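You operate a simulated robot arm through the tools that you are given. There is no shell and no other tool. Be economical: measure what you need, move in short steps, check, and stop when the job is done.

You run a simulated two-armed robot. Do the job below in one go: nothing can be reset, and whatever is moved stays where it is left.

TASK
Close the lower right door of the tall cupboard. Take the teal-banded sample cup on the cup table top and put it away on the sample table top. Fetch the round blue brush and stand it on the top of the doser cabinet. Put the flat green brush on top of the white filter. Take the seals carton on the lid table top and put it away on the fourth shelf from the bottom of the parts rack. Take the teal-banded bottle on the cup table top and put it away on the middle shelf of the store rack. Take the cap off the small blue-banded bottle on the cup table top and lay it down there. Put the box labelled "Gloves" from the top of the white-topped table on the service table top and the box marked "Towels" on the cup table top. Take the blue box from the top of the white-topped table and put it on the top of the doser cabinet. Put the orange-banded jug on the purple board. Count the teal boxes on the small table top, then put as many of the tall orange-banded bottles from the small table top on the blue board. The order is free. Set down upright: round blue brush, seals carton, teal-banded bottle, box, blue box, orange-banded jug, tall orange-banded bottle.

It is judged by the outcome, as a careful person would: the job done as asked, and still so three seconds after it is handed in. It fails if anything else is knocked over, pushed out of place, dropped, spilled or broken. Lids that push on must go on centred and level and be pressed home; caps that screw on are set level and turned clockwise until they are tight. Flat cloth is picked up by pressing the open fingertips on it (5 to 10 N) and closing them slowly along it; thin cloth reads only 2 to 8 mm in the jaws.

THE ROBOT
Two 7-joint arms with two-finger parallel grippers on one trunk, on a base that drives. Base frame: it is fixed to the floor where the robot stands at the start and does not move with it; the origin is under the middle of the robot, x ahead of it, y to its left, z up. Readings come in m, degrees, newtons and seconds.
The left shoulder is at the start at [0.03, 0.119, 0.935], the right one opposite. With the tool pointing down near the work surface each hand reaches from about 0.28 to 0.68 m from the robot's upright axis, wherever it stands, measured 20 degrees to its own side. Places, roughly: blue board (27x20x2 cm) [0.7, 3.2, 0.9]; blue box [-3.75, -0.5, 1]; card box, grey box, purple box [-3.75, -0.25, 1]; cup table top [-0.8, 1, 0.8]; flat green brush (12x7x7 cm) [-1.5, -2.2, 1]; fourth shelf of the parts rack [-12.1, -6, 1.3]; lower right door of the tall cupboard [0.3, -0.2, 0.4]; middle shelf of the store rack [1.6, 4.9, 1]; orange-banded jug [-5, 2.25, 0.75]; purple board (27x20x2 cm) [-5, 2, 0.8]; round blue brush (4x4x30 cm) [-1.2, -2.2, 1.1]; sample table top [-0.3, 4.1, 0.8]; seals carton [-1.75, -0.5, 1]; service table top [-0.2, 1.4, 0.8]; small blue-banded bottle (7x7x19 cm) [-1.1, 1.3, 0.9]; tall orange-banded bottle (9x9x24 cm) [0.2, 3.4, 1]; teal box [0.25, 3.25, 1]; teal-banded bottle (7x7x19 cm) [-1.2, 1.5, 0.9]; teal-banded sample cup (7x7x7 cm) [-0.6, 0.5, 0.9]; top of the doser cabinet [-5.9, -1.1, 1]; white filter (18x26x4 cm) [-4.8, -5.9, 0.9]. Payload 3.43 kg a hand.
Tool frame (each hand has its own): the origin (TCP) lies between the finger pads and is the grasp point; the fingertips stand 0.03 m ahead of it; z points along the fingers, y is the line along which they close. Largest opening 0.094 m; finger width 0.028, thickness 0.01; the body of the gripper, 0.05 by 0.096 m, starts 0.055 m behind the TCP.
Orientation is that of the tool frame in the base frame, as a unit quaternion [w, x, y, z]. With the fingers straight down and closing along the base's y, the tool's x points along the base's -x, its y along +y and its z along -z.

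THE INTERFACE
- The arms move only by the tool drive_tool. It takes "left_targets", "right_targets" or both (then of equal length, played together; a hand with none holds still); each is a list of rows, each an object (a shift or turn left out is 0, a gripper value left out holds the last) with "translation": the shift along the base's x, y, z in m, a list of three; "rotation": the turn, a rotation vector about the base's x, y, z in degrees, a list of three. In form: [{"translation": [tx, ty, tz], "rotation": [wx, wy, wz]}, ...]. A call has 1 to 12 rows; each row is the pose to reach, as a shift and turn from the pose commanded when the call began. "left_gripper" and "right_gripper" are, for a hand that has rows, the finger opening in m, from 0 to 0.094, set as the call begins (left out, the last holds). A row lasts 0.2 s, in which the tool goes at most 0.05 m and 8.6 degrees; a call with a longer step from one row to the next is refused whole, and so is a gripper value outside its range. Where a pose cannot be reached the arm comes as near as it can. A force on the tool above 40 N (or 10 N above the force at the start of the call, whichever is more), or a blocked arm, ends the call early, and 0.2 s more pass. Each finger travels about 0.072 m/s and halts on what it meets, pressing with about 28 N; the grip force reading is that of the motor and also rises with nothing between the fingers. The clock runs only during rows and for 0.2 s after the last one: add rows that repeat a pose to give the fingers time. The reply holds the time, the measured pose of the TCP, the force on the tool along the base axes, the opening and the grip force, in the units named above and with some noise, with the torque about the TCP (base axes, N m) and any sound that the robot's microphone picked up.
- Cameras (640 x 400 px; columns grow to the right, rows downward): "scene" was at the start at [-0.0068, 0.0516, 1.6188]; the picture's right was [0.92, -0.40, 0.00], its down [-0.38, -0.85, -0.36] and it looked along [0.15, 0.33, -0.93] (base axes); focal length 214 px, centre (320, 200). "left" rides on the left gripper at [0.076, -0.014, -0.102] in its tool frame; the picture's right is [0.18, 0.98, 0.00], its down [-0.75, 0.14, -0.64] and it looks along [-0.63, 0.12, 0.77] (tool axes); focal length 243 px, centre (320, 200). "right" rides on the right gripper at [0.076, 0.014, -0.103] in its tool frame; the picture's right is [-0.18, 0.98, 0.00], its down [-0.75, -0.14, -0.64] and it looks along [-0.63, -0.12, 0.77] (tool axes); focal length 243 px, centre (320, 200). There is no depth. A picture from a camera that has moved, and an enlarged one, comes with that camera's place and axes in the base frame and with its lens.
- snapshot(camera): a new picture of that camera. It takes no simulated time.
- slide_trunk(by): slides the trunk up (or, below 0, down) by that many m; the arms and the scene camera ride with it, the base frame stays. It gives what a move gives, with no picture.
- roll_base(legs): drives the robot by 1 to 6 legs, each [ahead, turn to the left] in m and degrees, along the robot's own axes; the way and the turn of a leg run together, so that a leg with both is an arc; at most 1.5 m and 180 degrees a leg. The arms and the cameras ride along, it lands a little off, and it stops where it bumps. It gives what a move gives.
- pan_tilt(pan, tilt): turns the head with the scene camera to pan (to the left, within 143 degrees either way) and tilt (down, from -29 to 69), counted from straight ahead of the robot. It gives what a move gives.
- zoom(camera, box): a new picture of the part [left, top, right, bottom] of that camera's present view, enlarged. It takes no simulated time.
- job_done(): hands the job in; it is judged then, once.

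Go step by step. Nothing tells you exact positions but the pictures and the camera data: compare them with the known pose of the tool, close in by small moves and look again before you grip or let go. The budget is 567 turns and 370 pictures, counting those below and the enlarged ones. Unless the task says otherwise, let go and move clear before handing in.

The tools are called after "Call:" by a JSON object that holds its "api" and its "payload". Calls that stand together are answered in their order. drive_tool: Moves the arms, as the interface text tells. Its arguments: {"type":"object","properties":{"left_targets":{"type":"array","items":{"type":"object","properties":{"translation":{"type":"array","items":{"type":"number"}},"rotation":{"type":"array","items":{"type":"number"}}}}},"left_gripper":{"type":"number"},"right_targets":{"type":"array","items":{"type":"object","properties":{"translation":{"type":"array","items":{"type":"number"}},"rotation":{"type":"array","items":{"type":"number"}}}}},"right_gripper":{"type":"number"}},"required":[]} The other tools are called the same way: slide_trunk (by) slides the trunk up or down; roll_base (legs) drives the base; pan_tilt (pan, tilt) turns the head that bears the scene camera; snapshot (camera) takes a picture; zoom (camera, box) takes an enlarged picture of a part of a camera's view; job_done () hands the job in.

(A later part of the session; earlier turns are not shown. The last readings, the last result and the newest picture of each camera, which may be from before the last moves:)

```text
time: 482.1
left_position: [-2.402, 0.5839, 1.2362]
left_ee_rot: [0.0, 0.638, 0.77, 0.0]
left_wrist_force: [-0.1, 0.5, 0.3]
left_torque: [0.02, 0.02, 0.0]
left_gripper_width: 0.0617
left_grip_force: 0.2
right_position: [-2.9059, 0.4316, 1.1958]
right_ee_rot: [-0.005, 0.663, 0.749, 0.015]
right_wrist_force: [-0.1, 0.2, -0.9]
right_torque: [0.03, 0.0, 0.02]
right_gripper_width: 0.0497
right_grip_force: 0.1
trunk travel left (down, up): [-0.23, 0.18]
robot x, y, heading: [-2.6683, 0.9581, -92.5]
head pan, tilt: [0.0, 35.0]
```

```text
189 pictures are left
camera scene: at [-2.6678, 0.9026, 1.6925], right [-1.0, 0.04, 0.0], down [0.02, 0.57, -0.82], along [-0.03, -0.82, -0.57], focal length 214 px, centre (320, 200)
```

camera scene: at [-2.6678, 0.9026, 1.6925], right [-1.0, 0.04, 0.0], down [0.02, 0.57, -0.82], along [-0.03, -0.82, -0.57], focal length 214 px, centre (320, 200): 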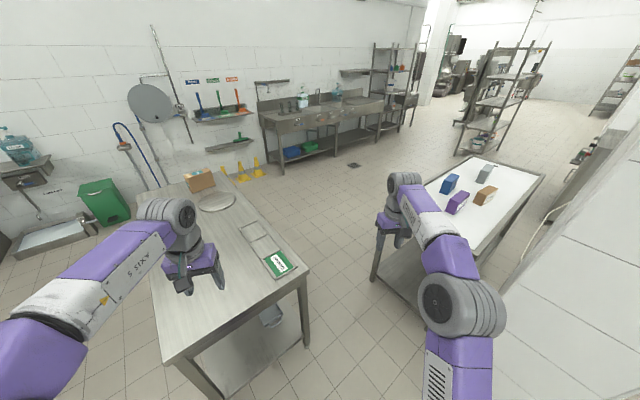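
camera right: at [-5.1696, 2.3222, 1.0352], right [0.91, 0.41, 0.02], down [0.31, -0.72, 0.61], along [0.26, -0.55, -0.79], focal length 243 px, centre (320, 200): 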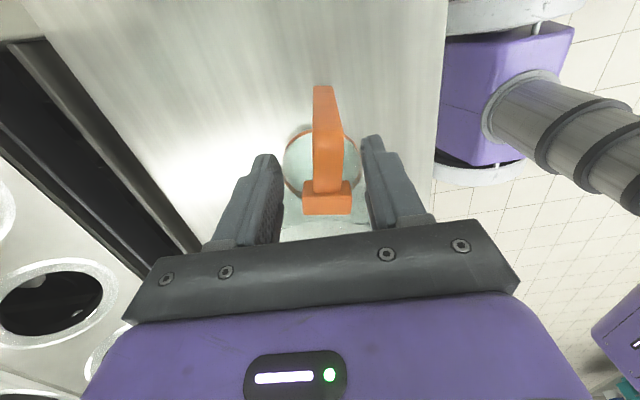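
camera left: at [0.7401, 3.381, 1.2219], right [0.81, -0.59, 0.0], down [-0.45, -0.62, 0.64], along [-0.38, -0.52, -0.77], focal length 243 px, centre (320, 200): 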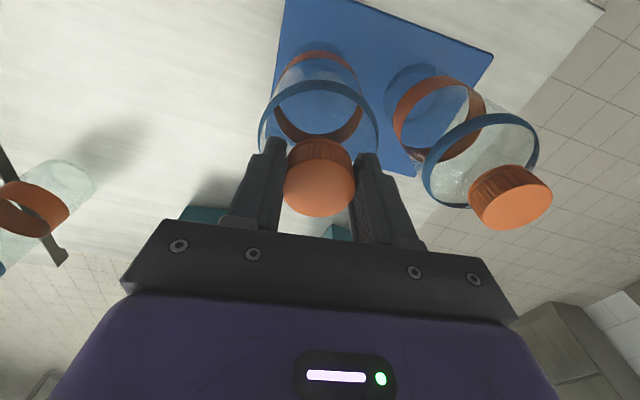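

Call:
{"api": "roll_base", "payload": {"legs": [[0.8, -3], [0, -32], [0.45, 0]]}}

Call:
{"api": "pan_tilt", "payload": {"pan": -40, "tilt": 45}}

Call:
{"api": "snapshot", "payload": {"camera": "scene"}}

```text
time: 485.0
left_position: [-2.4663, 0.1467, 1.2334]
left_ee_rot: [-0.002, 0.656, 0.755, 0.001]
left_wrist_force: [-4.2, -1.4, 0.0]
left_torque: [0.11, -0.3, -0.03]
left_gripper_width: 0.0619
left_grip_force: 0.1
right_position: [-2.9839, 0.0235, 1.1932]
right_ee_rot: [-0.006, 0.686, 0.727, 0.018]
right_wrist_force: [0.4, -0.6, -1.0]
right_torque: [0.1, 0.02, 0.0]
right_gripper_width: 0.0502
right_grip_force: 0.0
trunk travel left (down, up): [-0.23, 0.18]
robot x, y, heading: [-2.7532, 0.5484, -93.8]
head pan, tilt: [0.0, 35.0]
stopped in leg 1: the robot was blocked; the commanded pose is now the measured one
```

```text
time: 486.1
left_position: [-2.4648, 0.1524, 1.2368]
left_ee_rot: [0.001, 0.658, 0.753, -0.002]
left_wrist_force: [0.1, -0.1, -0.7]
left_torque: [0.0, 0.01, -0.01]
left_gripper_width: 0.0621
left_grip_force: 0.1
right_position: [-2.9803, 0.0291, 1.1973]
right_ee_rot: [-0.003, 0.685, 0.728, 0.014]
right_wrist_force: [0.0, 0.8, 0.1]
right_torque: [0.0, -0.01, -0.01]
right_gripper_width: 0.0498
right_grip_force: 0.0
trunk travel left (down, up): [-0.23, 0.18]
robot x, y, heading: [-2.7551, 0.5477, -93.8]
head pan, tilt: [-40.0, 45.0]
```

```text
188 pictures are left
camera scene: at [-2.8095, 0.519, 1.6777], right [-0.72, 0.69, 0.0], down [0.49, 0.51, -0.71], along [-0.49, -0.51, -0.71], focal length 214 px, centre (320, 200)
```

scene: 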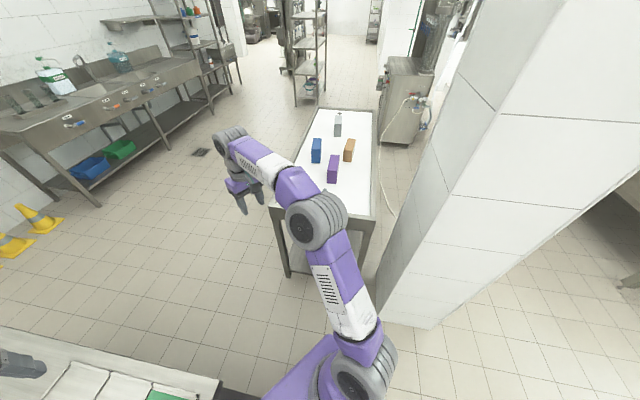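

The gap past the lid-table corner is too narrow. Before going around by the south, I read the box labels.

Call:
{"api": "zoom", "payload": {"camera": "scene", "box": [290, 100, 390, 190]}}

```text
4.44 times, centred on (340, 145) of scene
camera zoom: at [-2.8095, 0.519, 1.6777], right [-0.72, 0.69, 0.0], down [0.49, 0.51, -0.71], along [-0.49, -0.51, -0.71], focal length 953 px, centre (231, 444)
```

zoom: 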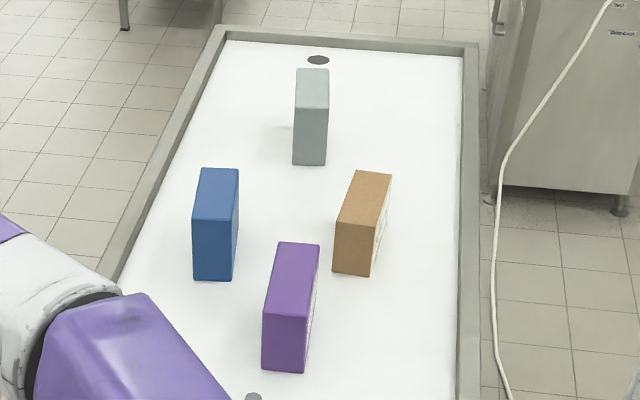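

The labels face the far side; I'll check them there with a hand camera. I go round through the aisle and the south lane.

Call:
{"api": "roll_base", "payload": {"legs": [[-0.45, 0], [0, 132], [0.8, 0], [0, -93], [1.4, 0], [0.55, 0]]}}

Call:
{"api": "roll_base", "payload": {"legs": [[0, -40], [0.95, 0], [0, -85]]}}

Call:
{"api": "pan_tilt", "payload": {"pan": 0, "tilt": 30}}

Call:
{"api": "snapshot", "payload": {"camera": "scene"}}

```text
time: 511.6
left_position: [-0.416, -0.1847, 1.2358]
left_ee_rot: [0.001, 0.346, 0.938, -0.001]
left_wrist_force: [-1.1, -0.2, -0.6]
left_torque: [-0.01, -0.01, 0.01]
left_gripper_width: 0.0619
left_grip_force: 0.0
right_position: [-0.7172, -0.6203, 1.1966]
right_ee_rot: [-0.009, 0.381, 0.924, 0.011]
right_wrist_force: [-0.1, -0.6, 0.6]
right_torque: [-0.01, 0.0, -0.01]
right_gripper_width: 0.05
right_grip_force: 0.1
trunk travel left (down, up): [-0.23, 0.18]
robot x, y, heading: [-0.8928, -0.0832, -52.3]
head pan, tilt: [-40.0, 45.0]
```

```text
time: 522.0
left_position: [-1.2997, -1.3326, 1.2361]
left_ee_rot: [0.0, 0.994, 0.107, 0.0]
left_wrist_force: [-0.6, -0.4, 0.3]
left_torque: [-0.01, 0.02, 0.04]
left_gripper_width: 0.0619
left_grip_force: 0.0
right_position: [-1.4633, -0.8284, 1.1972]
right_ee_rot: [0.007, 0.997, 0.071, 0.012]
right_wrist_force: [-1.4, -0.1, 0.2]
right_torque: [-0.01, -0.01, 0.0]
right_gripper_width: 0.0501
right_grip_force: 0.1
trunk travel left (down, up): [-0.23, 0.18]
robot x, y, heading: [-0.9288, -1.0118, -179.2]
head pan, tilt: [-40.0, 45.0]
```

```text
time: 523.0
left_position: [-1.2997, -1.333, 1.2369]
left_ee_rot: [0.0, 0.994, 0.107, 0.0]
left_wrist_force: [0.0, -0.1, -0.1]
left_torque: [0.02, 0.0, -0.02]
left_gripper_width: 0.062
left_grip_force: 0.0
right_position: [-1.4646, -0.8286, 1.1967]
right_ee_rot: [0.008, 0.998, 0.069, 0.013]
right_wrist_force: [0.9, 0.2, 0.0]
right_torque: [0.0, -0.01, -0.02]
right_gripper_width: 0.0499
right_grip_force: 0.1
trunk travel left (down, up): [-0.23, 0.18]
robot x, y, heading: [-0.9276, -1.0099, -179.0]
head pan, tilt: [0.0, 30.0]
```

```text
186 pictures are left
camera scene: at [-0.9895, -1.0121, 1.7002], right [-0.01, 1.0, 0.0], down [0.5, 0.01, -0.87], along [-0.87, -0.01, -0.5], focal length 214 px, centre (320, 200)
```

scene: 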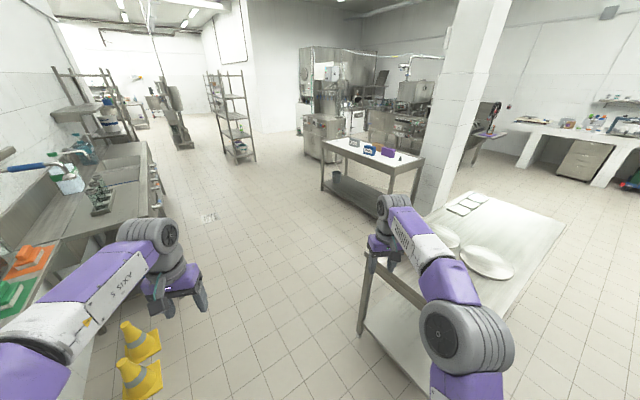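

Call:
{"api": "zoom", "payload": {"camera": "scene", "box": [330, 120, 420, 180]}}

```text
6.67 times, centred on (375, 150) of scene
camera zoom: at [-0.9895, -1.0121, 1.7002], right [-0.01, 1.0, 0.0], down [0.5, 0.01, -0.87], along [-0.87, -0.01, -0.5], focal length 1430 px, centre (-47, 533)
```

zoom: 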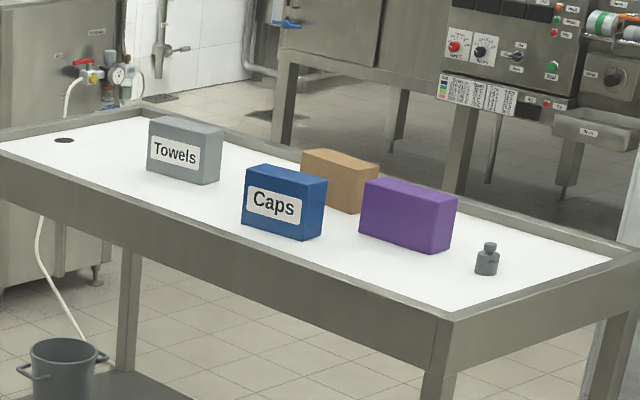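

Towels is the grey box, "Caps" the blue one; Gloves must be card or purple. I drive to the table's south-east side.

Call:
{"api": "roll_base", "payload": {"legs": [[0, 2], [1.3, 0], [1.0, 0], [0, -50]]}}

Call:
{"api": "pan_tilt", "payload": {"pan": 0, "tilt": 45}}

Call:
{"api": "snapshot", "payload": {"camera": "scene"}}

```text
time: 536.8
left_position: [-3.6947, -1.1095, 1.2357]
left_ee_rot: [-0.002, 0.959, -0.284, -0.001]
left_wrist_force: [1.1, 1.0, 0.4]
left_torque: [0.01, 0.01, 0.05]
left_gripper_width: 0.0619
left_grip_force: 0.1
right_position: [-3.4524, -0.6364, 1.1967]
right_ee_rot: [0.012, 0.948, -0.319, 0.009]
right_wrist_force: [0.4, -0.2, -0.4]
right_torque: [-0.01, 0.0, 0.01]
right_gripper_width: 0.05
right_grip_force: 0.1
trunk travel left (down, up): [-0.23, 0.18]
robot x, y, heading: [-3.2047, -1.1438, 135.5]
head pan, tilt: [0.0, 30.0]
```

```text
time: 537.6
left_position: [-3.6927, -1.1099, 1.236]
left_ee_rot: [-0.001, 0.959, -0.282, 0.0]
left_wrist_force: [1.2, -0.5, -0.2]
left_torque: [0.0, -0.01, -0.03]
left_gripper_width: 0.0619
left_grip_force: 0.0
right_position: [-3.4529, -0.6378, 1.1977]
right_ee_rot: [0.012, 0.948, -0.319, 0.009]
right_wrist_force: [-1.0, 0.3, 1.0]
right_torque: [0.0, -0.01, 0.02]
right_gripper_width: 0.0498
right_grip_force: 0.1
trunk travel left (down, up): [-0.23, 0.18]
robot x, y, heading: [-3.2067, -1.1459, 135.7]
head pan, tilt: [0.0, 45.0]
```

```text
184 pictures are left
camera scene: at [-3.2423, -1.1096, 1.6777], right [0.7, 0.71, 0.0], down [0.5, -0.49, -0.71], along [-0.51, 0.5, -0.71], focal length 214 px, centre (320, 200)
```

scene: 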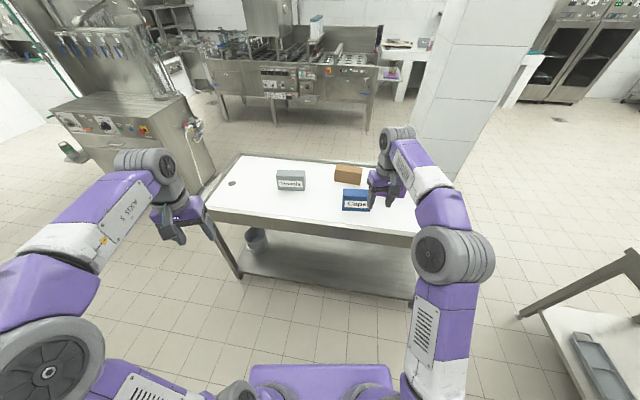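

Call:
{"api": "roll_base", "payload": {"legs": [[0, -6], [0.3, 0]]}}

Call:
{"api": "snapshot", "payload": {"camera": "right"}}

Call:
{"api": "snapshot", "payload": {"camera": "scene"}}

```text
time: 540.2
left_position: [-3.8777, -0.8345, 1.2369]
left_ee_rot: [-0.001, 0.944, -0.331, -0.001]
left_wrist_force: [0.1, 0.0, -0.8]
left_torque: [-0.03, -0.01, 0.0]
left_gripper_width: 0.062
left_grip_force: 0.0
right_position: [-3.5894, -0.3892, 1.1968]
right_ee_rot: [0.012, 0.931, -0.366, 0.009]
right_wrist_force: [0.3, -0.1, 0.1]
right_torque: [0.02, 0.0, 0.05]
right_gripper_width: 0.0502
right_grip_force: 0.1
trunk travel left (down, up): [-0.23, 0.18]
robot x, y, heading: [-3.3914, -0.9197, 129.8]
head pan, tilt: [0.0, 45.0]
```

```text
183 pictures are left
camera right: at [-3.5446, -0.4487, 1.3014], right [-0.8, -0.59, 0.01], down [-0.46, 0.63, 0.62], along [-0.38, 0.49, -0.78], focal length 243 px, centre (320, 200)
```

right: 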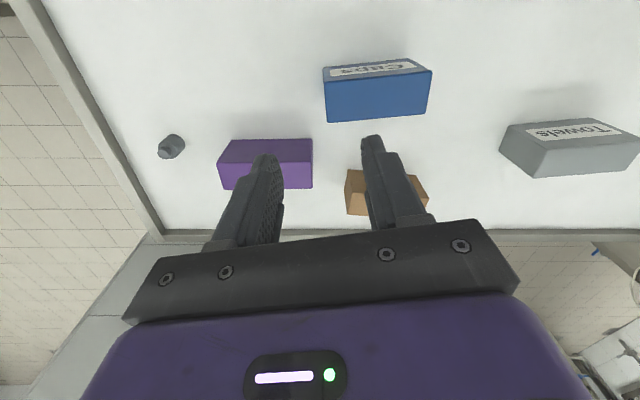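

```text
182 pictures are left
camera scene: at [-3.4269, -0.8797, 1.6776], right [0.77, 0.64, 0.0], down [0.45, -0.54, -0.71], along [-0.45, 0.54, -0.71], focal length 214 px, centre (320, 200)
```

scene: 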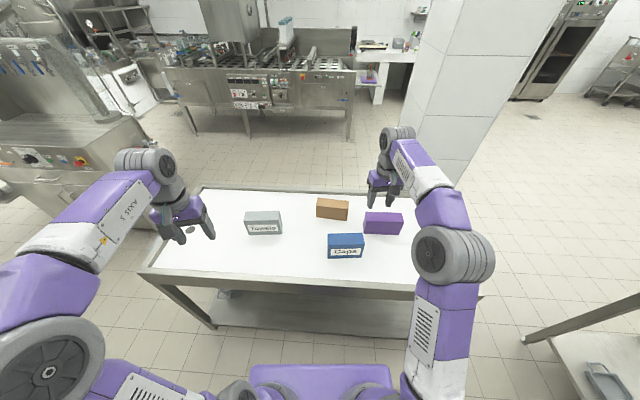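

Purple box sits near [-3.605,-0.215], its thin side facing me. I move 8 cm closer and turn the right hand −90° above it.

Call:
{"api": "roll_base", "payload": {"legs": [[0.08, 0]]}}

Call:
{"api": "drive_tool", "payload": {"right_targets": [{"translation": [0, 0.01, 0.0], "rotation": [0, 0, -8]}, {"translation": [0.01, 0.02, 0.0], "rotation": [0, 0, -16]}, {"translation": [0.015, 0.03, 0.0], "rotation": [0, 0, -24]}, {"translation": [0.02, 0.04, 0.0], "rotation": [0, 0, -32]}, {"translation": [0.025, 0.05, 0.0], "rotation": [0, 0, -40]}, {"translation": [0.03, 0.06, 0.0], "rotation": [0, 0, -48]}, {"translation": [0.035, 0.07, 0.0], "rotation": [0, 0, -56]}, {"translation": [0.035, 0.08, 0.0], "rotation": [0, 0, -64]}, {"translation": [0.035, 0.09, 0.0], "rotation": [0, 0, -72]}, {"translation": [0.035, 0.1, 0.0], "rotation": [0, 0, -80]}, {"translation": [0.035, 0.112, 0.0], "rotation": [0, 0, -88]}, {"translation": [0.035, 0.112, -0.03], "rotation": [0, 0, -94]}], "right_gripper": 0.09}}

Call:
{"api": "snapshot", "payload": {"camera": "right"}}

Call:
{"api": "zoom", "payload": {"camera": "scene", "box": [230, 150, 450, 290]}}

```text
time: 541.2
left_position: [-3.9256, -0.7781, 1.2364]
left_ee_rot: [-0.001, 0.944, -0.331, -0.001]
left_wrist_force: [-0.5, 0.9, -0.3]
left_torque: [-0.02, 0.0, 0.01]
left_gripper_width: 0.0617
left_grip_force: 0.1
right_position: [-3.6379, -0.3314, 1.1961]
right_ee_rot: [0.013, 0.931, -0.366, 0.009]
right_wrist_force: [-1.1, -0.1, -0.1]
right_torque: [-0.02, -0.05, -0.02]
right_gripper_width: 0.0499
right_grip_force: 0.0
trunk travel left (down, up): [-0.23, 0.18]
robot x, y, heading: [-3.4445, -0.8633, 129.8]
head pan, tilt: [0.0, 45.0]
```

```text
time: 543.8
left_position: [-3.9253, -0.7748, 1.2358]
left_ee_rot: [0.0, 0.944, -0.331, 0.001]
left_wrist_force: [-0.3, 0.1, -0.6]
left_torque: [-0.05, -0.01, -0.01]
left_gripper_width: 0.062
left_grip_force: 0.1
right_position: [-3.6032, -0.2275, 1.1627]
right_ee_rot: [-0.013, -0.366, 0.93, 0.0]
right_wrist_force: [0.0, 0.8, -1.2]
right_torque: [0.01, 0.01, 0.04]
right_gripper_width: 0.0897
right_grip_force: 0.1
right hand out of reach, approached as far as the arm can: row 9, 10, 11, 12
trunk travel left (down, up): [-0.23, 0.18]
robot x, y, heading: [-3.4454, -0.8641, 130.1]
head pan, tilt: [0.0, 45.0]
```

```text
181 pictures are left
camera right: at [-3.6659, -0.2684, 1.2683], right [-0.54, 0.84, 0.01], down [0.66, 0.42, 0.62], along [0.52, 0.34, -0.78], focal length 243 px, centre (320, 200)
```

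right: 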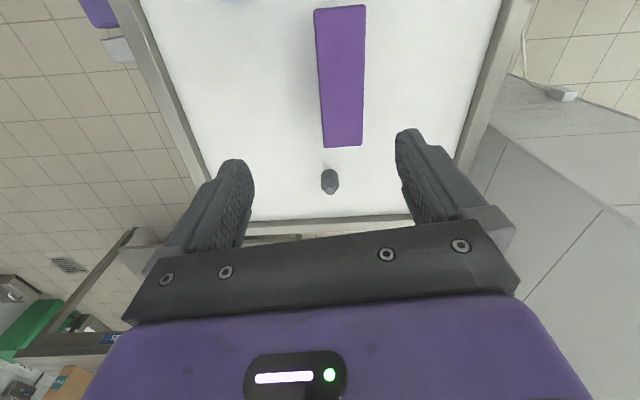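

```text
2.86 times, centred on (340, 220) of scene
camera zoom: at [-3.4772, -0.8181, 1.6774], right [0.77, 0.64, 0.0], down [0.45, -0.55, -0.7], along [-0.45, 0.54, -0.71], focal length 613 px, centre (263, 143)
```

zoom: 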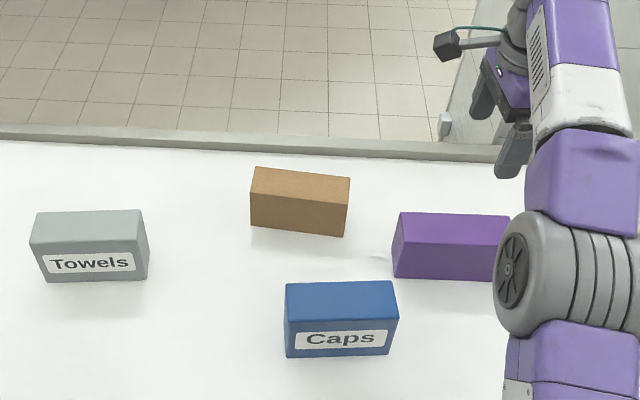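

Call:
{"api": "drive_tool", "payload": {"right_targets": [{"translation": [-0.02, 0.014, -0.04]}, {"translation": [-0.02, 0.014, -0.08]}, {"translation": [-0.02, 0.014, -0.12]}]}}

Call:
{"api": "snapshot", "payload": {"camera": "right"}}

```text
time: 544.6
left_position: [-3.9245, -0.7755, 1.2366]
left_ee_rot: [-0.002, 0.944, -0.331, -0.001]
left_wrist_force: [-0.1, 0.1, -0.5]
left_torque: [-0.03, -0.03, 0.02]
left_gripper_width: 0.0621
left_grip_force: 0.0
right_position: [-3.6163, -0.2159, 1.0451]
right_ee_rot: [-0.015, -0.367, 0.93, 0.002]
right_wrist_force: [-1.0, 0.9, 0.9]
right_torque: [-0.03, 0.01, 0.02]
right_gripper_width: 0.09
right_grip_force: 0.0
right hand out of reach, approached as far as the arm can: row 1
trunk travel left (down, up): [-0.23, 0.18]
robot x, y, heading: [-3.4429, -0.8645, 129.5]
head pan, tilt: [0.0, 45.0]
```

```text
179 pictures are left
camera right: at [-3.6805, -0.2568, 1.1496], right [-0.54, 0.84, 0.01], down [0.66, 0.42, 0.62], along [0.52, 0.34, -0.78], focal length 243 px, centre (320, 200)
```

right: 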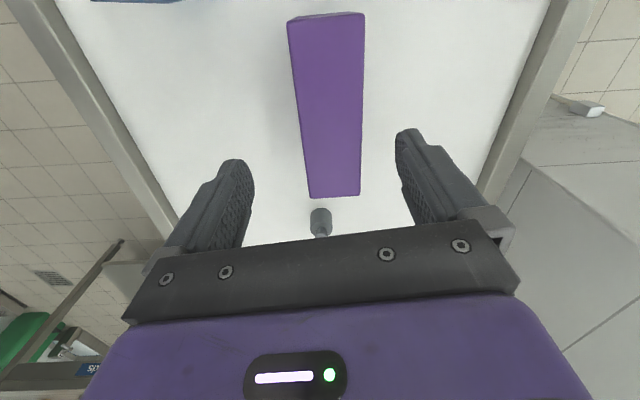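

Call:
{"api": "drive_tool", "payload": {"right_targets": [{"translation": [-0.012, 0.005, -0.04]}, {"translation": [-0.012, 0.005, -0.08]}, {"translation": [-0.012, 0.005, -0.105]}]}}

Call:
{"api": "snapshot", "payload": {"camera": "right"}}

```text
time: 545.4
left_position: [-3.9242, -0.7771, 1.2345]
left_ee_rot: [-0.002, 0.944, -0.33, 0.0]
left_wrist_force: [-0.1, -0.2, 0.3]
left_torque: [0.01, -0.01, -0.03]
left_gripper_width: 0.0619
left_grip_force: 0.2
right_position: [-3.6299, -0.2137, 0.9419]
right_ee_rot: [-0.015, -0.367, 0.93, 0.002]
right_wrist_force: [-0.2, -0.1, -0.3]
right_torque: [0.0, 0.01, -0.01]
right_gripper_width: 0.0899
right_grip_force: 0.0
trunk travel left (down, up): [-0.23, 0.18]
robot x, y, heading: [-3.4454, -0.8638, 129.9]
head pan, tilt: [0.0, 45.0]
```

```text
178 pictures are left
camera right: at [-3.6927, -0.2549, 1.0463], right [-0.54, 0.84, 0.01], down [0.66, 0.42, 0.62], along [0.52, 0.34, -0.78], focal length 243 px, centre (320, 200)
```

right: 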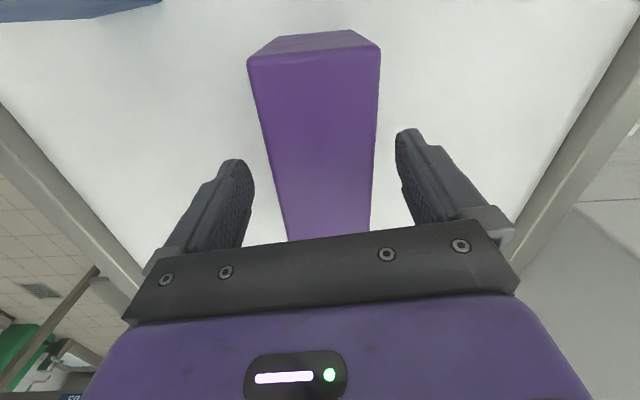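

Call:
{"api": "drive_tool", "payload": {"right_targets": [{"translation": [0, 0, -0.01]}, {"translation": [0, 0, -0.01]}, {"translation": [0, 0, -0.01]}, {"translation": [0, 0, -0.01]}, {"translation": [0, 0, -0.01]}], "right_gripper": 0.03}}

Call:
{"api": "drive_tool", "payload": {"right_targets": [{"translation": [0, 0, 0.03]}, {"translation": [0, 0, 0.07]}, {"translation": [0, 0, 0.11]}, {"translation": [0.02, -0.03, 0.14]}, {"translation": [0.05, -0.06, 0.16]}, {"translation": [0.08, -0.09, 0.16]}, {"translation": [0.11, -0.12, 0.16]}, {"translation": [0.14, -0.15, 0.16]}]}}

```text
time: 546.6
left_position: [-3.9257, -0.7788, 1.2383]
left_ee_rot: [-0.002, 0.944, -0.331, -0.001]
left_wrist_force: [0.7, 0.9, 0.1]
left_torque: [0.02, 0.03, 0.0]
left_gripper_width: 0.0622
left_grip_force: 0.0
right_position: [-3.6299, -0.2141, 0.9338]
right_ee_rot: [-0.015, -0.367, 0.93, 0.004]
right_wrist_force: [-1.8, 1.9, 18.0]
right_torque: [-0.29, -0.2, -0.63]
right_gripper_width: 0.0619
right_grip_force: 27.8
trunk travel left (down, up): [-0.23, 0.18]
robot x, y, heading: [-3.4424, -0.8623, 129.8]
head pan, tilt: [0.0, 45.0]
```

```text
time: 548.4
left_position: [-3.9222, -0.7797, 1.2367]
left_ee_rot: [-0.001, 0.944, -0.33, -0.002]
left_wrist_force: [0.7, -0.5, -0.3]
left_torque: [-0.02, 0.01, 0.01]
left_gripper_width: 0.0619
left_grip_force: 0.0
right_position: [-3.485, -0.3577, 1.0926]
right_ee_rot: [-0.015, -0.367, 0.93, 0.003]
right_wrist_force: [0.7, 0.9, -1.4]
right_torque: [0.0, 0.01, 0.02]
right_gripper_width: 0.0595
right_grip_force: 28.0
trunk travel left (down, up): [-0.23, 0.18]
robot x, y, heading: [-3.4458, -0.8583, 129.9]
head pan, tilt: [0.0, 45.0]
```

I hold the purple box up and turn it so its label faces the head camera.

Call:
{"api": "drive_tool", "payload": {"right_targets": [{"rotation": [0, 0, 8]}, {"rotation": [0, 0, 16]}, {"rotation": [0, 0, 24]}, {"rotation": [0, 0, 32]}, {"rotation": [0, 0, 40]}, {"rotation": [0, 0, 48]}, {"rotation": [0, 0, 56]}, {"rotation": [0, 0, 64]}, {"rotation": [0, 0, 72]}, {"rotation": [0, 0, 80]}, {"rotation": [0, 0, 88]}, {"translation": [0.03, 0, 0.0], "rotation": [0, 0, 96]}]}}

Call:
{"api": "snapshot", "payload": {"camera": "scene"}}

```text
time: 551.0
left_position: [-3.9238, -0.7782, 1.2368]
left_ee_rot: [-0.002, 0.944, -0.329, -0.001]
left_wrist_force: [-0.5, -0.3, 0.7]
left_torque: [-0.01, 0.02, 0.02]
left_gripper_width: 0.0617
left_grip_force: 0.1
right_position: [-3.4569, -0.3607, 1.0928]
right_ee_rot: [0.012, 0.937, -0.348, 0.008]
right_wrist_force: [-0.5, -0.5, -1.3]
right_torque: [-0.05, 0.0, 0.02]
right_gripper_width: 0.0596
right_grip_force: 27.7
trunk travel left (down, up): [-0.23, 0.18]
robot x, y, heading: [-3.4391, -0.8623, 129.9]
head pan, tilt: [0.0, 45.0]
```

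```text
177 pictures are left
camera scene: at [-3.473, -0.8227, 1.6777], right [0.77, 0.64, 0.0], down [0.45, -0.54, -0.71], along [-0.45, 0.54, -0.71], focal length 214 px, centre (320, 200)
```

scene: 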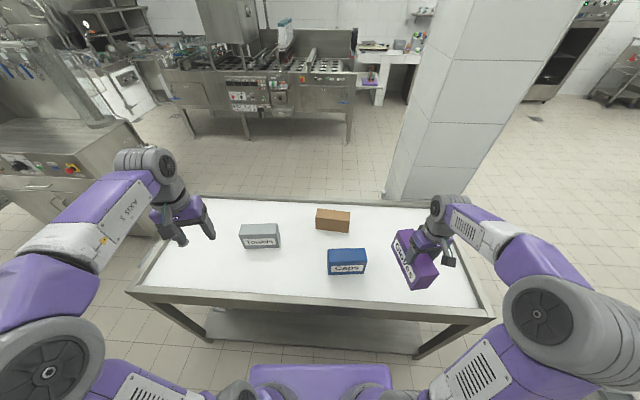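

Call:
{"api": "zoom", "payload": {"camera": "scene", "box": [370, 210, 450, 300]}}

```text
4.44 times, centred on (410, 255) of scene
camera zoom: at [-3.473, -0.8227, 1.6777], right [0.77, 0.64, 0.0], down [0.45, -0.54, -0.71], along [-0.45, 0.54, -0.71], focal length 953 px, centre (-80, -44)
```

zoom: 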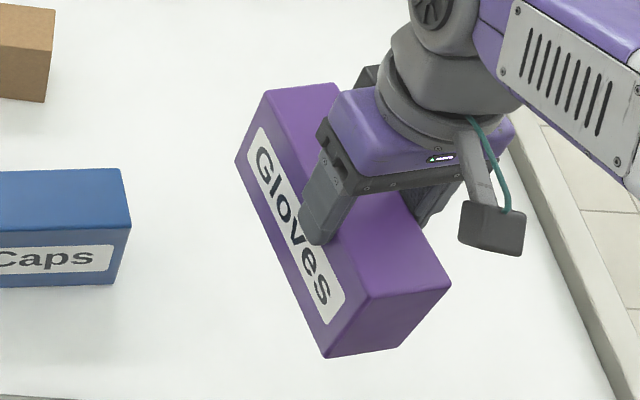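

Purple is "Gloves", so the right hand keeps it. The left hand turns and goes above the grey Towels box near [-4.017,-0.57].

Call:
{"api": "drive_tool", "payload": {"left_targets": [{"translation": [-0.01, 0.02, 0], "rotation": [0, 0, 8]}, {"translation": [-0.02, 0.04, 0], "rotation": [0, 0, 16]}, {"translation": [-0.03, 0.06, 0], "rotation": [0, 0, 24]}, {"translation": [-0.04, 0.08, 0], "rotation": [0, 0, 32]}, {"translation": [-0.05, 0.1, 0], "rotation": [0, 0, 40]}, {"translation": [-0.06, 0.12, 0], "rotation": [0, 0, 48]}, {"translation": [-0.07, 0.14, 0], "rotation": [0, 0, 56]}, {"translation": [-0.08, 0.16, 0], "rotation": [0, 0, 64]}, {"translation": [-0.09, 0.18, -0.02], "rotation": [0, 0, 72]}, {"translation": [-0.093, 0.208, -0.05], "rotation": [0, 0, 79]}], "left_gripper": 0.09}}

Call:
{"api": "snapshot", "payload": {"camera": "left"}}

```text
time: 553.2
left_position: [-4.0074, -0.576, 1.1815]
left_ee_rot: [-0.001, 0.938, 0.347, -0.001]
left_wrist_force: [-1.5, -0.1, -0.8]
left_torque: [0.01, -0.01, -0.02]
left_gripper_width: 0.0901
left_grip_force: 0.0
left hand out of reach, approached as far as the arm can: row 9, 10
right_position: [-3.4609, -0.361, 1.0935]
right_ee_rot: [0.011, 0.937, -0.349, 0.009]
right_wrist_force: [-0.9, 0.6, -2.2]
right_torque: [0.0, -0.02, -0.01]
right_gripper_width: 0.0597
right_grip_force: 28.0
trunk travel left (down, up): [-0.23, 0.18]
robot x, y, heading: [-3.4426, -0.8607, 130.1]
head pan, tilt: [0.0, 45.0]
```

```text
175 pictures are left
camera left: at [-3.9574, -0.517, 1.2846], right [0.78, -0.63, 0.0], down [-0.48, -0.6, 0.64], along [-0.4, -0.5, -0.77], focal length 243 px, centre (320, 200)
```

left: 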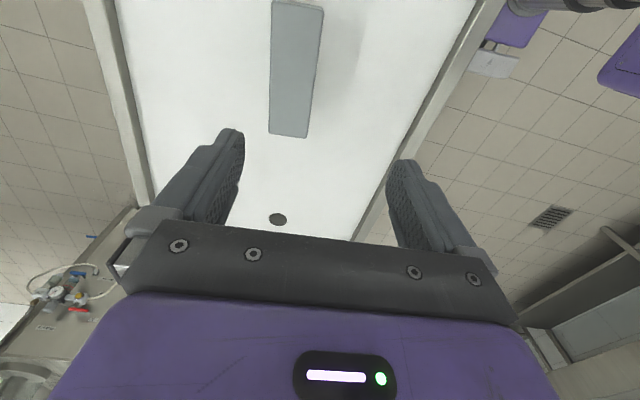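

Call:
{"api": "drive_tool", "payload": {"left_targets": [{"translation": [-0.014, 0.027, -0.02]}, {"translation": [-0.014, 0.027, -0.06]}, {"translation": [-0.014, 0.027, -0.1]}, {"translation": [-0.014, 0.027, -0.14]}]}}

Call:
{"api": "snapshot", "payload": {"camera": "left"}}

```text
time: 554.2
left_position: [-4.0182, -0.5505, 1.0479]
left_ee_rot: [0.0, 0.939, 0.345, -0.001]
left_wrist_force: [-1.0, 0.3, 0.6]
left_torque: [0.03, -0.01, 0.0]
left_gripper_width: 0.09
left_grip_force: 0.2
left hand out of reach, approached as far as the arm can: row 1
right_position: [-3.4574, -0.3604, 1.0929]
right_ee_rot: [0.012, 0.937, -0.35, 0.01]
right_wrist_force: [-0.7, 0.8, -2.8]
right_torque: [-0.03, -0.01, -0.02]
right_gripper_width: 0.0595
right_grip_force: 27.7
trunk travel left (down, up): [-0.23, 0.18]
robot x, y, heading: [-3.4415, -0.862, 129.8]
head pan, tilt: [0.0, 45.0]
```

```text
174 pictures are left
camera left: at [-3.9679, -0.4911, 1.1507], right [0.78, -0.63, 0.0], down [-0.48, -0.6, 0.64], along [-0.41, -0.5, -0.77], focal length 243 px, centre (320, 200)
```

left: 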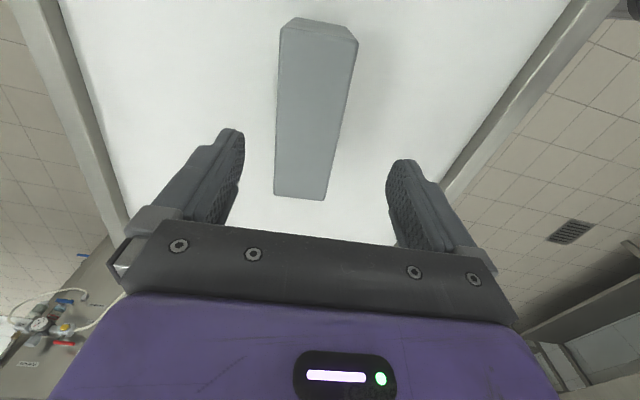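

Call:
{"api": "drive_tool", "payload": {"left_targets": [{"translation": [-0.003, 0.01, -0.04]}, {"translation": [-0.003, 0.01, -0.08]}, {"translation": [-0.003, 0.01, -0.11]}]}}

Call:
{"api": "drive_tool", "payload": {"left_targets": [{"translation": [0, 0, 0]}, {"translation": [0, 0, 0]}, {"translation": [0, 0, 0]}, {"translation": [0, 0, 0]}], "left_gripper": 0.03}}

Call:
{"api": "snapshot", "payload": {"camera": "left"}}

```text
time: 555.0
left_position: [-4.0163, -0.5399, 0.9335]
left_ee_rot: [0.0, 0.939, 0.345, -0.001]
left_wrist_force: [-0.4, -0.6, 0.0]
left_torque: [-0.02, 0.01, 0.0]
left_gripper_width: 0.09
left_grip_force: 0.2
right_position: [-3.4583, -0.3595, 1.0922]
right_ee_rot: [0.012, 0.937, -0.35, 0.01]
right_wrist_force: [0.3, 0.2, -1.5]
right_torque: [-0.03, -0.03, 0.03]
right_gripper_width: 0.0596
right_grip_force: 28.4
trunk travel left (down, up): [-0.23, 0.18]
robot x, y, heading: [-3.4444, -0.859, 130.1]
head pan, tilt: [0.0, 45.0]
```

```text
time: 556.0
left_position: [-4.0179, -0.5389, 0.9349]
left_ee_rot: [0.0, 0.939, 0.345, -0.001]
left_wrist_force: [0.3, 0.1, -0.1]
left_torque: [-0.07, -0.06, 0.09]
left_gripper_width: 0.0643
left_grip_force: 27.8
right_position: [-3.458, -0.3602, 1.0921]
right_ee_rot: [0.011, 0.937, -0.35, 0.009]
right_wrist_force: [-0.3, -0.1, -3.0]
right_torque: [-0.03, -0.07, 0.0]
right_gripper_width: 0.0595
right_grip_force: 28.0
trunk travel left (down, up): [-0.23, 0.18]
robot x, y, heading: [-3.4431, -0.862, 130.1]
head pan, tilt: [0.0, 45.0]
```

```text
173 pictures are left
camera left: at [-3.9671, -0.4807, 1.0377], right [0.78, -0.63, 0.0], down [-0.48, -0.6, 0.64], along [-0.41, -0.5, -0.77], focal length 243 px, centre (320, 200)
```

left: 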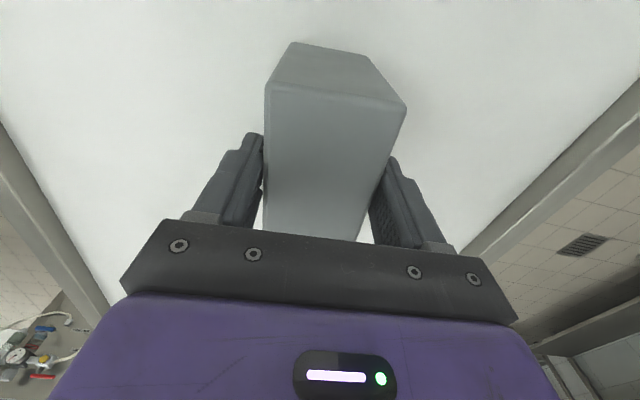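

Call:
{"api": "drive_tool", "payload": {"left_targets": [{"translation": [0, 0, 0.03]}, {"translation": [0, 0, 0.07]}, {"translation": [0, 0, 0.11]}, {"translation": [0.02, -0.03, 0.14]}, {"translation": [0.05, -0.06, 0.16]}, {"translation": [0.07, -0.1, 0.16]}, {"translation": [0.09, -0.14, 0.16]}]}}

Call:
{"api": "snapshot", "payload": {"camera": "scene"}}

```text
time: 557.6
left_position: [-3.9287, -0.6825, 1.0937]
left_ee_rot: [0.0, 0.939, 0.345, -0.001]
left_wrist_force: [-0.7, 0.4, -2.9]
left_torque: [0.08, -0.05, -0.03]
left_gripper_width: 0.0644
left_grip_force: 28.3
right_position: [-3.4574, -0.3618, 1.093]
right_ee_rot: [0.011, 0.937, -0.349, 0.008]
right_wrist_force: [-0.5, -0.4, -2.4]
right_torque: [-0.01, -0.05, 0.04]
right_gripper_width: 0.0595
right_grip_force: 27.3
trunk travel left (down, up): [-0.23, 0.18]
robot x, y, heading: [-3.4428, -0.8593, 129.8]
head pan, tilt: [0.0, 45.0]
```

```text
172 pictures are left
camera scene: at [-3.4736, -0.8232, 1.6777], right [0.77, 0.64, 0.0], down [0.45, -0.54, -0.71], along [-0.45, 0.54, -0.71], focal length 214 px, centre (320, 200)
```

scene: 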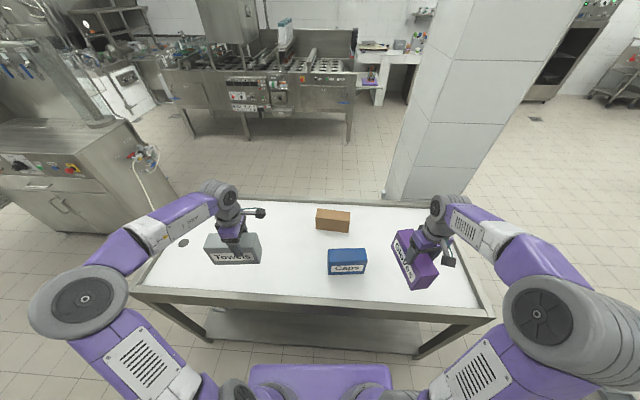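

Both boxes are held. I raise the trunk a bit, back off, and drive to the south-east end of the cup/service table.

Call:
{"api": "slide_trunk", "payload": {"by": 0.1}}

Call:
{"api": "roll_base", "payload": {"legs": [[-0.2, 0], [0, -130], [1.2, 0], [1.0, 0], [0, 50]]}}

Call:
{"api": "pan_tilt", "payload": {"pan": 0, "tilt": 40}}

Call:
{"api": "snapshot", "payload": {"camera": "scene"}}

```text
time: 558.9
left_position: [-3.9316, -0.6819, 1.1934]
left_ee_rot: [0.0, 0.939, 0.345, 0.0]
left_wrist_force: [0.6, 1.2, -2.5]
left_torque: [0.01, -0.06, 0.02]
left_gripper_width: 0.0642
left_grip_force: 28.2
right_position: [-3.4579, -0.3609, 1.1922]
right_ee_rot: [0.012, 0.937, -0.35, 0.008]
right_wrist_force: [-0.9, -1.0, -1.6]
right_torque: [-0.05, 0.0, 0.01]
right_gripper_width: 0.0595
right_grip_force: 28.1
trunk travel left (down, up): [-0.33, 0.08]
robot x, y, heading: [-3.4439, -0.861, 129.9]
head pan, tilt: [0.0, 45.0]
```

```text
time: 571.5
left_position: [-1.6558, -0.6997, 1.1931]
left_ee_rot: [-0.001, 0.725, -0.689, 0.0]
left_wrist_force: [0.1, 0.4, -2.5]
left_torque: [-0.06, 0.03, 0.0]
left_gripper_width: 0.0641
left_grip_force: 28.0
right_position: [-1.6884, -1.2702, 1.192]
right_ee_rot: [-0.014, -0.1, 0.995, 0.006]
right_wrist_force: [0.2, 0.2, -1.2]
right_torque: [-0.04, 0.07, -0.02]
right_gripper_width: 0.0594
right_grip_force: 28.3
trunk travel left (down, up): [-0.33, 0.08]
robot x, y, heading: [-2.0949, -0.982, 2.7]
head pan, tilt: [0.0, 45.0]
stopped in leg 3: the robot was blocked; the commanded pose is now the measured one
```

```text
time: 572.1
left_position: [-1.6587, -0.6981, 1.1936]
left_ee_rot: [-0.001, 0.726, -0.688, 0.0]
left_wrist_force: [0.2, 0.4, -1.9]
left_torque: [-0.06, -0.03, 0.0]
left_gripper_width: 0.0643
left_grip_force: 27.5
right_position: [-1.6902, -1.2699, 1.1928]
right_ee_rot: [-0.013, -0.101, 0.995, 0.006]
right_wrist_force: [-0.3, -0.1, -2.0]
right_torque: [0.02, 0.0, 0.01]
right_gripper_width: 0.0595
right_grip_force: 28.2
trunk travel left (down, up): [-0.33, 0.08]
robot x, y, heading: [-2.0995, -0.9793, 2.2]
head pan, tilt: [0.0, 40.0]
```

```text
171 pictures are left
camera scene: at [-2.0423, -0.9747, 1.7849], right [0.04, -1.0, 0.0], down [-0.64, -0.03, -0.77], along [0.77, 0.03, -0.64], focal length 214 px, centre (320, 200)
```

scene: 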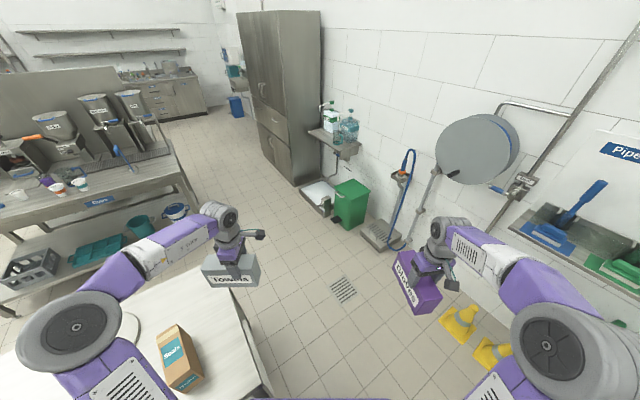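

I bumped near the lid-table corner and stopped. I back off and pass further from it.

Call:
{"api": "roll_base", "payload": {"legs": [[-0.2, 0], [0, -28], [0.6, 0], [0, 27], [0.7, 0], [0, 47]]}}

Call:
{"api": "snapshot", "payload": {"camera": "scene"}}

```text
time: 585.0
left_position: [-0.9554, -0.6725, 1.1931]
left_ee_rot: [0.0, 0.943, -0.334, -0.001]
left_wrist_force: [0.5, -0.2, -2.7]
left_torque: [-0.02, -0.07, 0.03]
left_gripper_width: 0.0642
left_grip_force: 28.4
right_position: [-0.5521, -1.0805, 1.1919]
right_ee_rot: [-0.015, -0.497, 0.868, 0.0]
right_wrist_force: [0.3, 0.5, -2.1]
right_torque: [-0.01, 0.02, -0.01]
right_gripper_width: 0.0598
right_grip_force: 28.1
trunk travel left (down, up): [-0.33, 0.08]
robot x, y, heading: [-1.0414, -1.1882, 50.4]
head pan, tilt: [0.0, 40.0]
```

```text
170 pictures are left
camera scene: at [-1.0074, -1.1437, 1.7849], right [0.77, -0.64, 0.0], down [-0.41, -0.5, -0.77], along [0.49, 0.59, -0.64], focal length 214 px, centre (320, 200)
```

scene: 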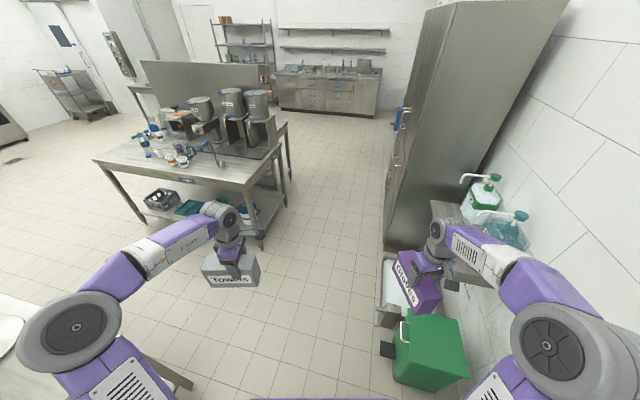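

Call:
{"api": "roll_base", "payload": {"legs": [[0, 20], [1.08, 0]]}}

Call:
{"api": "pan_tilt", "payload": {"pan": 0, "tilt": 50}}

Call:
{"api": "snapshot", "payload": {"camera": "scene"}}

```text
time: 591.6
left_position: [-0.8175, 0.3395, 1.1927]
left_ee_rot: [0.0, 0.989, -0.147, -0.001]
left_wrist_force: [-0.4, -0.5, -2.0]
left_torque: [0.01, -0.08, -0.05]
left_gripper_width: 0.0643
left_grip_force: 27.9
right_position: [-0.2903, 0.1134, 1.1923]
right_ee_rot: [-0.014, -0.654, 0.756, -0.002]
right_wrist_force: [0.4, 0.7, -2.6]
right_torque: [-0.03, 0.01, 0.03]
right_gripper_width: 0.0596
right_grip_force: 28.1
trunk travel left (down, up): [-0.33, 0.08]
robot x, y, heading: [-0.7042, -0.1683, 72.5]
head pan, tilt: [0.0, 40.0]
```

```text
time: 592.4
left_position: [-0.8166, 0.3379, 1.1935]
left_ee_rot: [0.001, 0.989, -0.147, -0.001]
left_wrist_force: [-0.7, 0.1, -1.9]
left_torque: [-0.02, -0.09, -0.01]
left_gripper_width: 0.0639
left_grip_force: 28.0
right_position: [-0.2896, 0.1135, 1.1921]
right_ee_rot: [-0.014, -0.654, 0.757, -0.002]
right_wrist_force: [0.6, 0.9, -2.0]
right_torque: [-0.09, 0.01, 0.02]
right_gripper_width: 0.0594
right_grip_force: 28.4
trunk travel left (down, up): [-0.33, 0.08]
robot x, y, heading: [-0.7061, -0.1713, 72.6]
head pan, tilt: [0.0, 50.0]
```

```text
169 pictures are left
camera scene: at [-0.69, -0.1246, 1.7708], right [0.95, -0.3, 0.0], down [-0.23, -0.73, -0.64], along [0.19, 0.61, -0.77], focal length 214 px, centre (320, 200)
```

scene: 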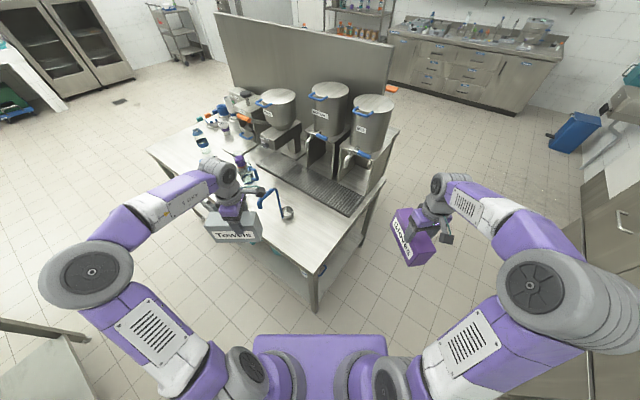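

Free spot at the table corner, about [-0.557,0.426]. I carry Towels there, passing clear of the ladle hook.

Call:
{"api": "drive_tool", "payload": {"left_targets": [{"translation": [0.04, -0.02, 0]}, {"translation": [0.085, -0.035, 0]}, {"translation": [0.13, -0.035, 0]}, {"translation": [0.17, -0.02, 0]}, {"translation": [0.2, 0.015, 0]}, {"translation": [0.23, 0.05, 0]}, {"translation": [0.26, 0.088, 0]}, {"translation": [0.26, 0.088, -0.05]}, {"translation": [0.26, 0.088, -0.1]}, {"translation": [0.26, 0.088, -0.15]}, {"translation": [0.26, 0.088, -0.2]}]}}

Call:
{"api": "snapshot", "payload": {"camera": "scene"}}

Call:
{"api": "snapshot", "payload": {"camera": "left"}}

```text
time: 594.8
left_position: [-0.5572, 0.422, 0.9907]
left_ee_rot: [-0.001, 0.989, -0.148, -0.001]
left_wrist_force: [1.1, -0.6, -2.0]
left_torque: [-0.05, -0.08, 0.0]
left_gripper_width: 0.0641
left_grip_force: 28.0
left hand out of reach, approached as far as the arm can: row 7
right_position: [-0.2895, 0.1138, 1.1926]
right_ee_rot: [-0.015, -0.654, 0.756, -0.003]
right_wrist_force: [0.1, 0.9, -2.1]
right_torque: [-0.04, 0.04, 0.01]
right_gripper_width: 0.0596
right_grip_force: 27.9
trunk travel left (down, up): [-0.33, 0.08]
robot x, y, heading: [-0.705, -0.1686, 72.3]
head pan, tilt: [0.0, 50.0]
```

```text
168 pictures are left
camera scene: at [-0.6897, -0.1235, 1.7707], right [0.95, -0.3, 0.0], down [-0.23, -0.73, -0.64], along [0.19, 0.61, -0.77], focal length 214 px, centre (320, 200)
```

scene: 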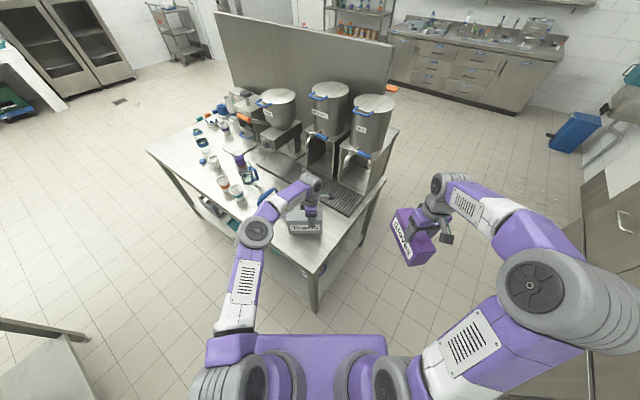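

```text
167 pictures are left
camera left: at [-0.4787, 0.4124, 1.0929], right [-0.11, -0.99, 0.0], down [-0.76, 0.08, 0.64], along [-0.64, 0.07, -0.77], focal length 243 px, centre (320, 200)
```

left: 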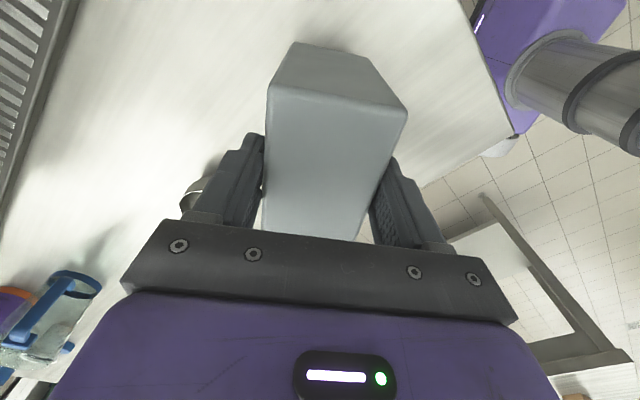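

Call:
{"api": "drive_tool", "payload": {"left_targets": [{"translation": [0, 0, -0.04]}, {"translation": [0, 0, -0.07]}, {"translation": [0, 0, -0.085]}, {"translation": [0, 0, -0.095]}, {"translation": [0, 0, -0.1]}]}}

```text
time: 595.8
left_position: [-0.5559, 0.427, 0.9042]
left_ee_rot: [-0.002, 0.989, -0.147, 0.0]
left_wrist_force: [-0.6, -5.5, 15.7]
left_torque: [-0.33, 0.93, 0.31]
left_gripper_width: 0.0645
left_grip_force: 28.1
right_position: [-0.2908, 0.1121, 1.1932]
right_ee_rot: [-0.014, -0.654, 0.756, -0.002]
right_wrist_force: [-0.1, 0.8, -2.0]
right_torque: [-0.03, 0.02, 0.03]
right_gripper_width: 0.0593
right_grip_force: 27.7
trunk travel left (down, up): [-0.33, 0.08]
robot x, y, heading: [-0.7014, -0.1704, 72.6]
head pan, tilt: [0.0, 50.0]
stopped in row 5 (left hand): the force on the tool passed its limit at 46 N (the readings are from after the stop); the commanded pose is now the measured one
```

Call:
{"api": "drive_tool", "payload": {"left_targets": [{"translation": [0, 0, 0.002]}, {"translation": [0, 0, 0.002]}]}}

Call:
{"api": "drive_tool", "payload": {"left_targets": [{"translation": [0, 0, 0]}, {"translation": [0, 0, 0]}, {"translation": [0, 0, 0.03]}, {"translation": [0, 0, 0.07]}, {"translation": [0, 0, 0.11]}, {"translation": [0, 0, 0.15]}, {"translation": [0, 0, 0.2]}, {"translation": [0, 0, 0.25]}, {"translation": [-0.02, -0.04, 0.28]}, {"translation": [-0.05, -0.08, 0.28]}], "left_gripper": 0.09}}

Call:
{"api": "snapshot", "payload": {"camera": "scene"}}

```text
time: 596.4
left_position: [-0.5551, 0.4267, 0.9051]
left_ee_rot: [-0.001, 0.989, -0.146, 0.0]
left_wrist_force: [0.4, 0.9, 1.9]
left_torque: [-0.16, -0.14, 0.03]
left_gripper_width: 0.0643
left_grip_force: 28.4
right_position: [-0.2911, 0.1144, 1.1933]
right_ee_rot: [-0.015, -0.654, 0.756, -0.002]
right_wrist_force: [0.2, 0.8, -1.7]
right_torque: [-0.05, 0.01, 0.0]
right_gripper_width: 0.0595
right_grip_force: 28.6
trunk travel left (down, up): [-0.33, 0.08]
robot x, y, heading: [-0.7077, -0.1718, 72.4]
head pan, tilt: [0.0, 50.0]
```

```text
refused: row 9 steps farther than a row can; nothing moved
```

```text
166 pictures are left
camera scene: at [-0.6899, -0.125, 1.7707], right [0.95, -0.3, 0.0], down [-0.23, -0.73, -0.64], along [0.19, 0.61, -0.77], focal length 214 px, centre (320, 200)
```

scene: 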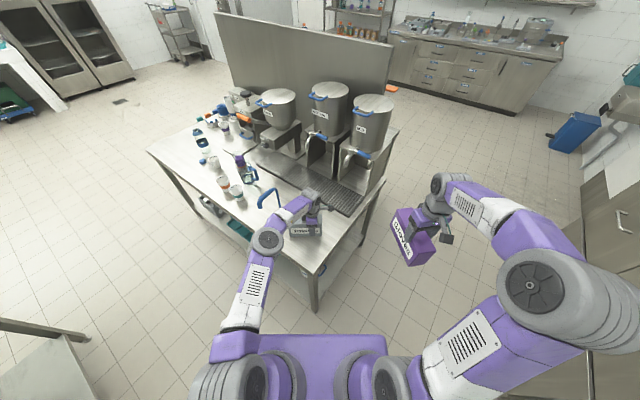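

Call:
{"api": "drive_tool", "payload": {"left_targets": [{"translation": [0, 0, 0]}, {"translation": [0, 0, 0]}, {"translation": [0, 0, 0.03]}, {"translation": [0, 0, 0.07]}, {"translation": [0, 0, 0.11]}, {"translation": [0, 0, 0.15]}, {"translation": [0, 0, 0.2]}, {"translation": [0, 0, 0.25]}, {"translation": [-0.01, -0.03, 0.28]}, {"translation": [-0.03, -0.07, 0.28]}], "left_gripper": 0.09}}

Call:
{"api": "snapshot", "payload": {"camera": "scene"}}

```text
time: 598.6
left_position: [-0.585, 0.3559, 1.1868]
left_ee_rot: [-0.002, 0.989, -0.147, 0.001]
left_wrist_force: [0.4, 0.7, -0.5]
left_torque: [0.03, 0.0, -0.04]
left_gripper_width: 0.09
left_grip_force: 0.1
right_position: [-0.2906, 0.1124, 1.1923]
right_ee_rot: [-0.015, -0.654, 0.756, -0.002]
right_wrist_force: [0.4, -0.1, -1.7]
right_torque: [-0.05, 0.01, -0.01]
right_gripper_width: 0.0594
right_grip_force: 28.1
trunk travel left (down, up): [-0.33, 0.08]
robot x, y, heading: [-0.7033, -0.1715, 72.6]
head pan, tilt: [0.0, 50.0]
```

```text
165 pictures are left
camera scene: at [-0.6907, -0.1257, 1.7708], right [0.95, -0.3, 0.0], down [-0.23, -0.73, -0.64], along [0.19, 0.61, -0.77], focal length 214 px, centre (320, 200)
```

scene: 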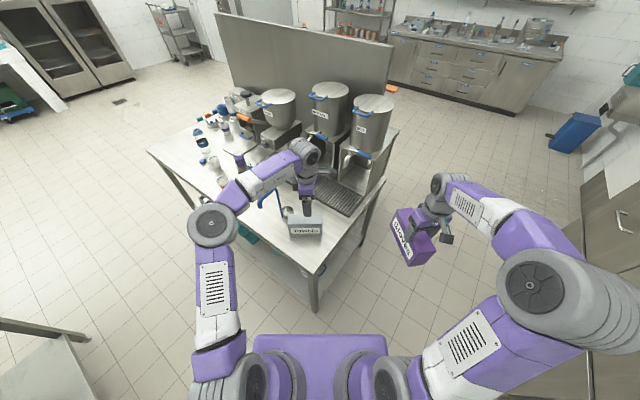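

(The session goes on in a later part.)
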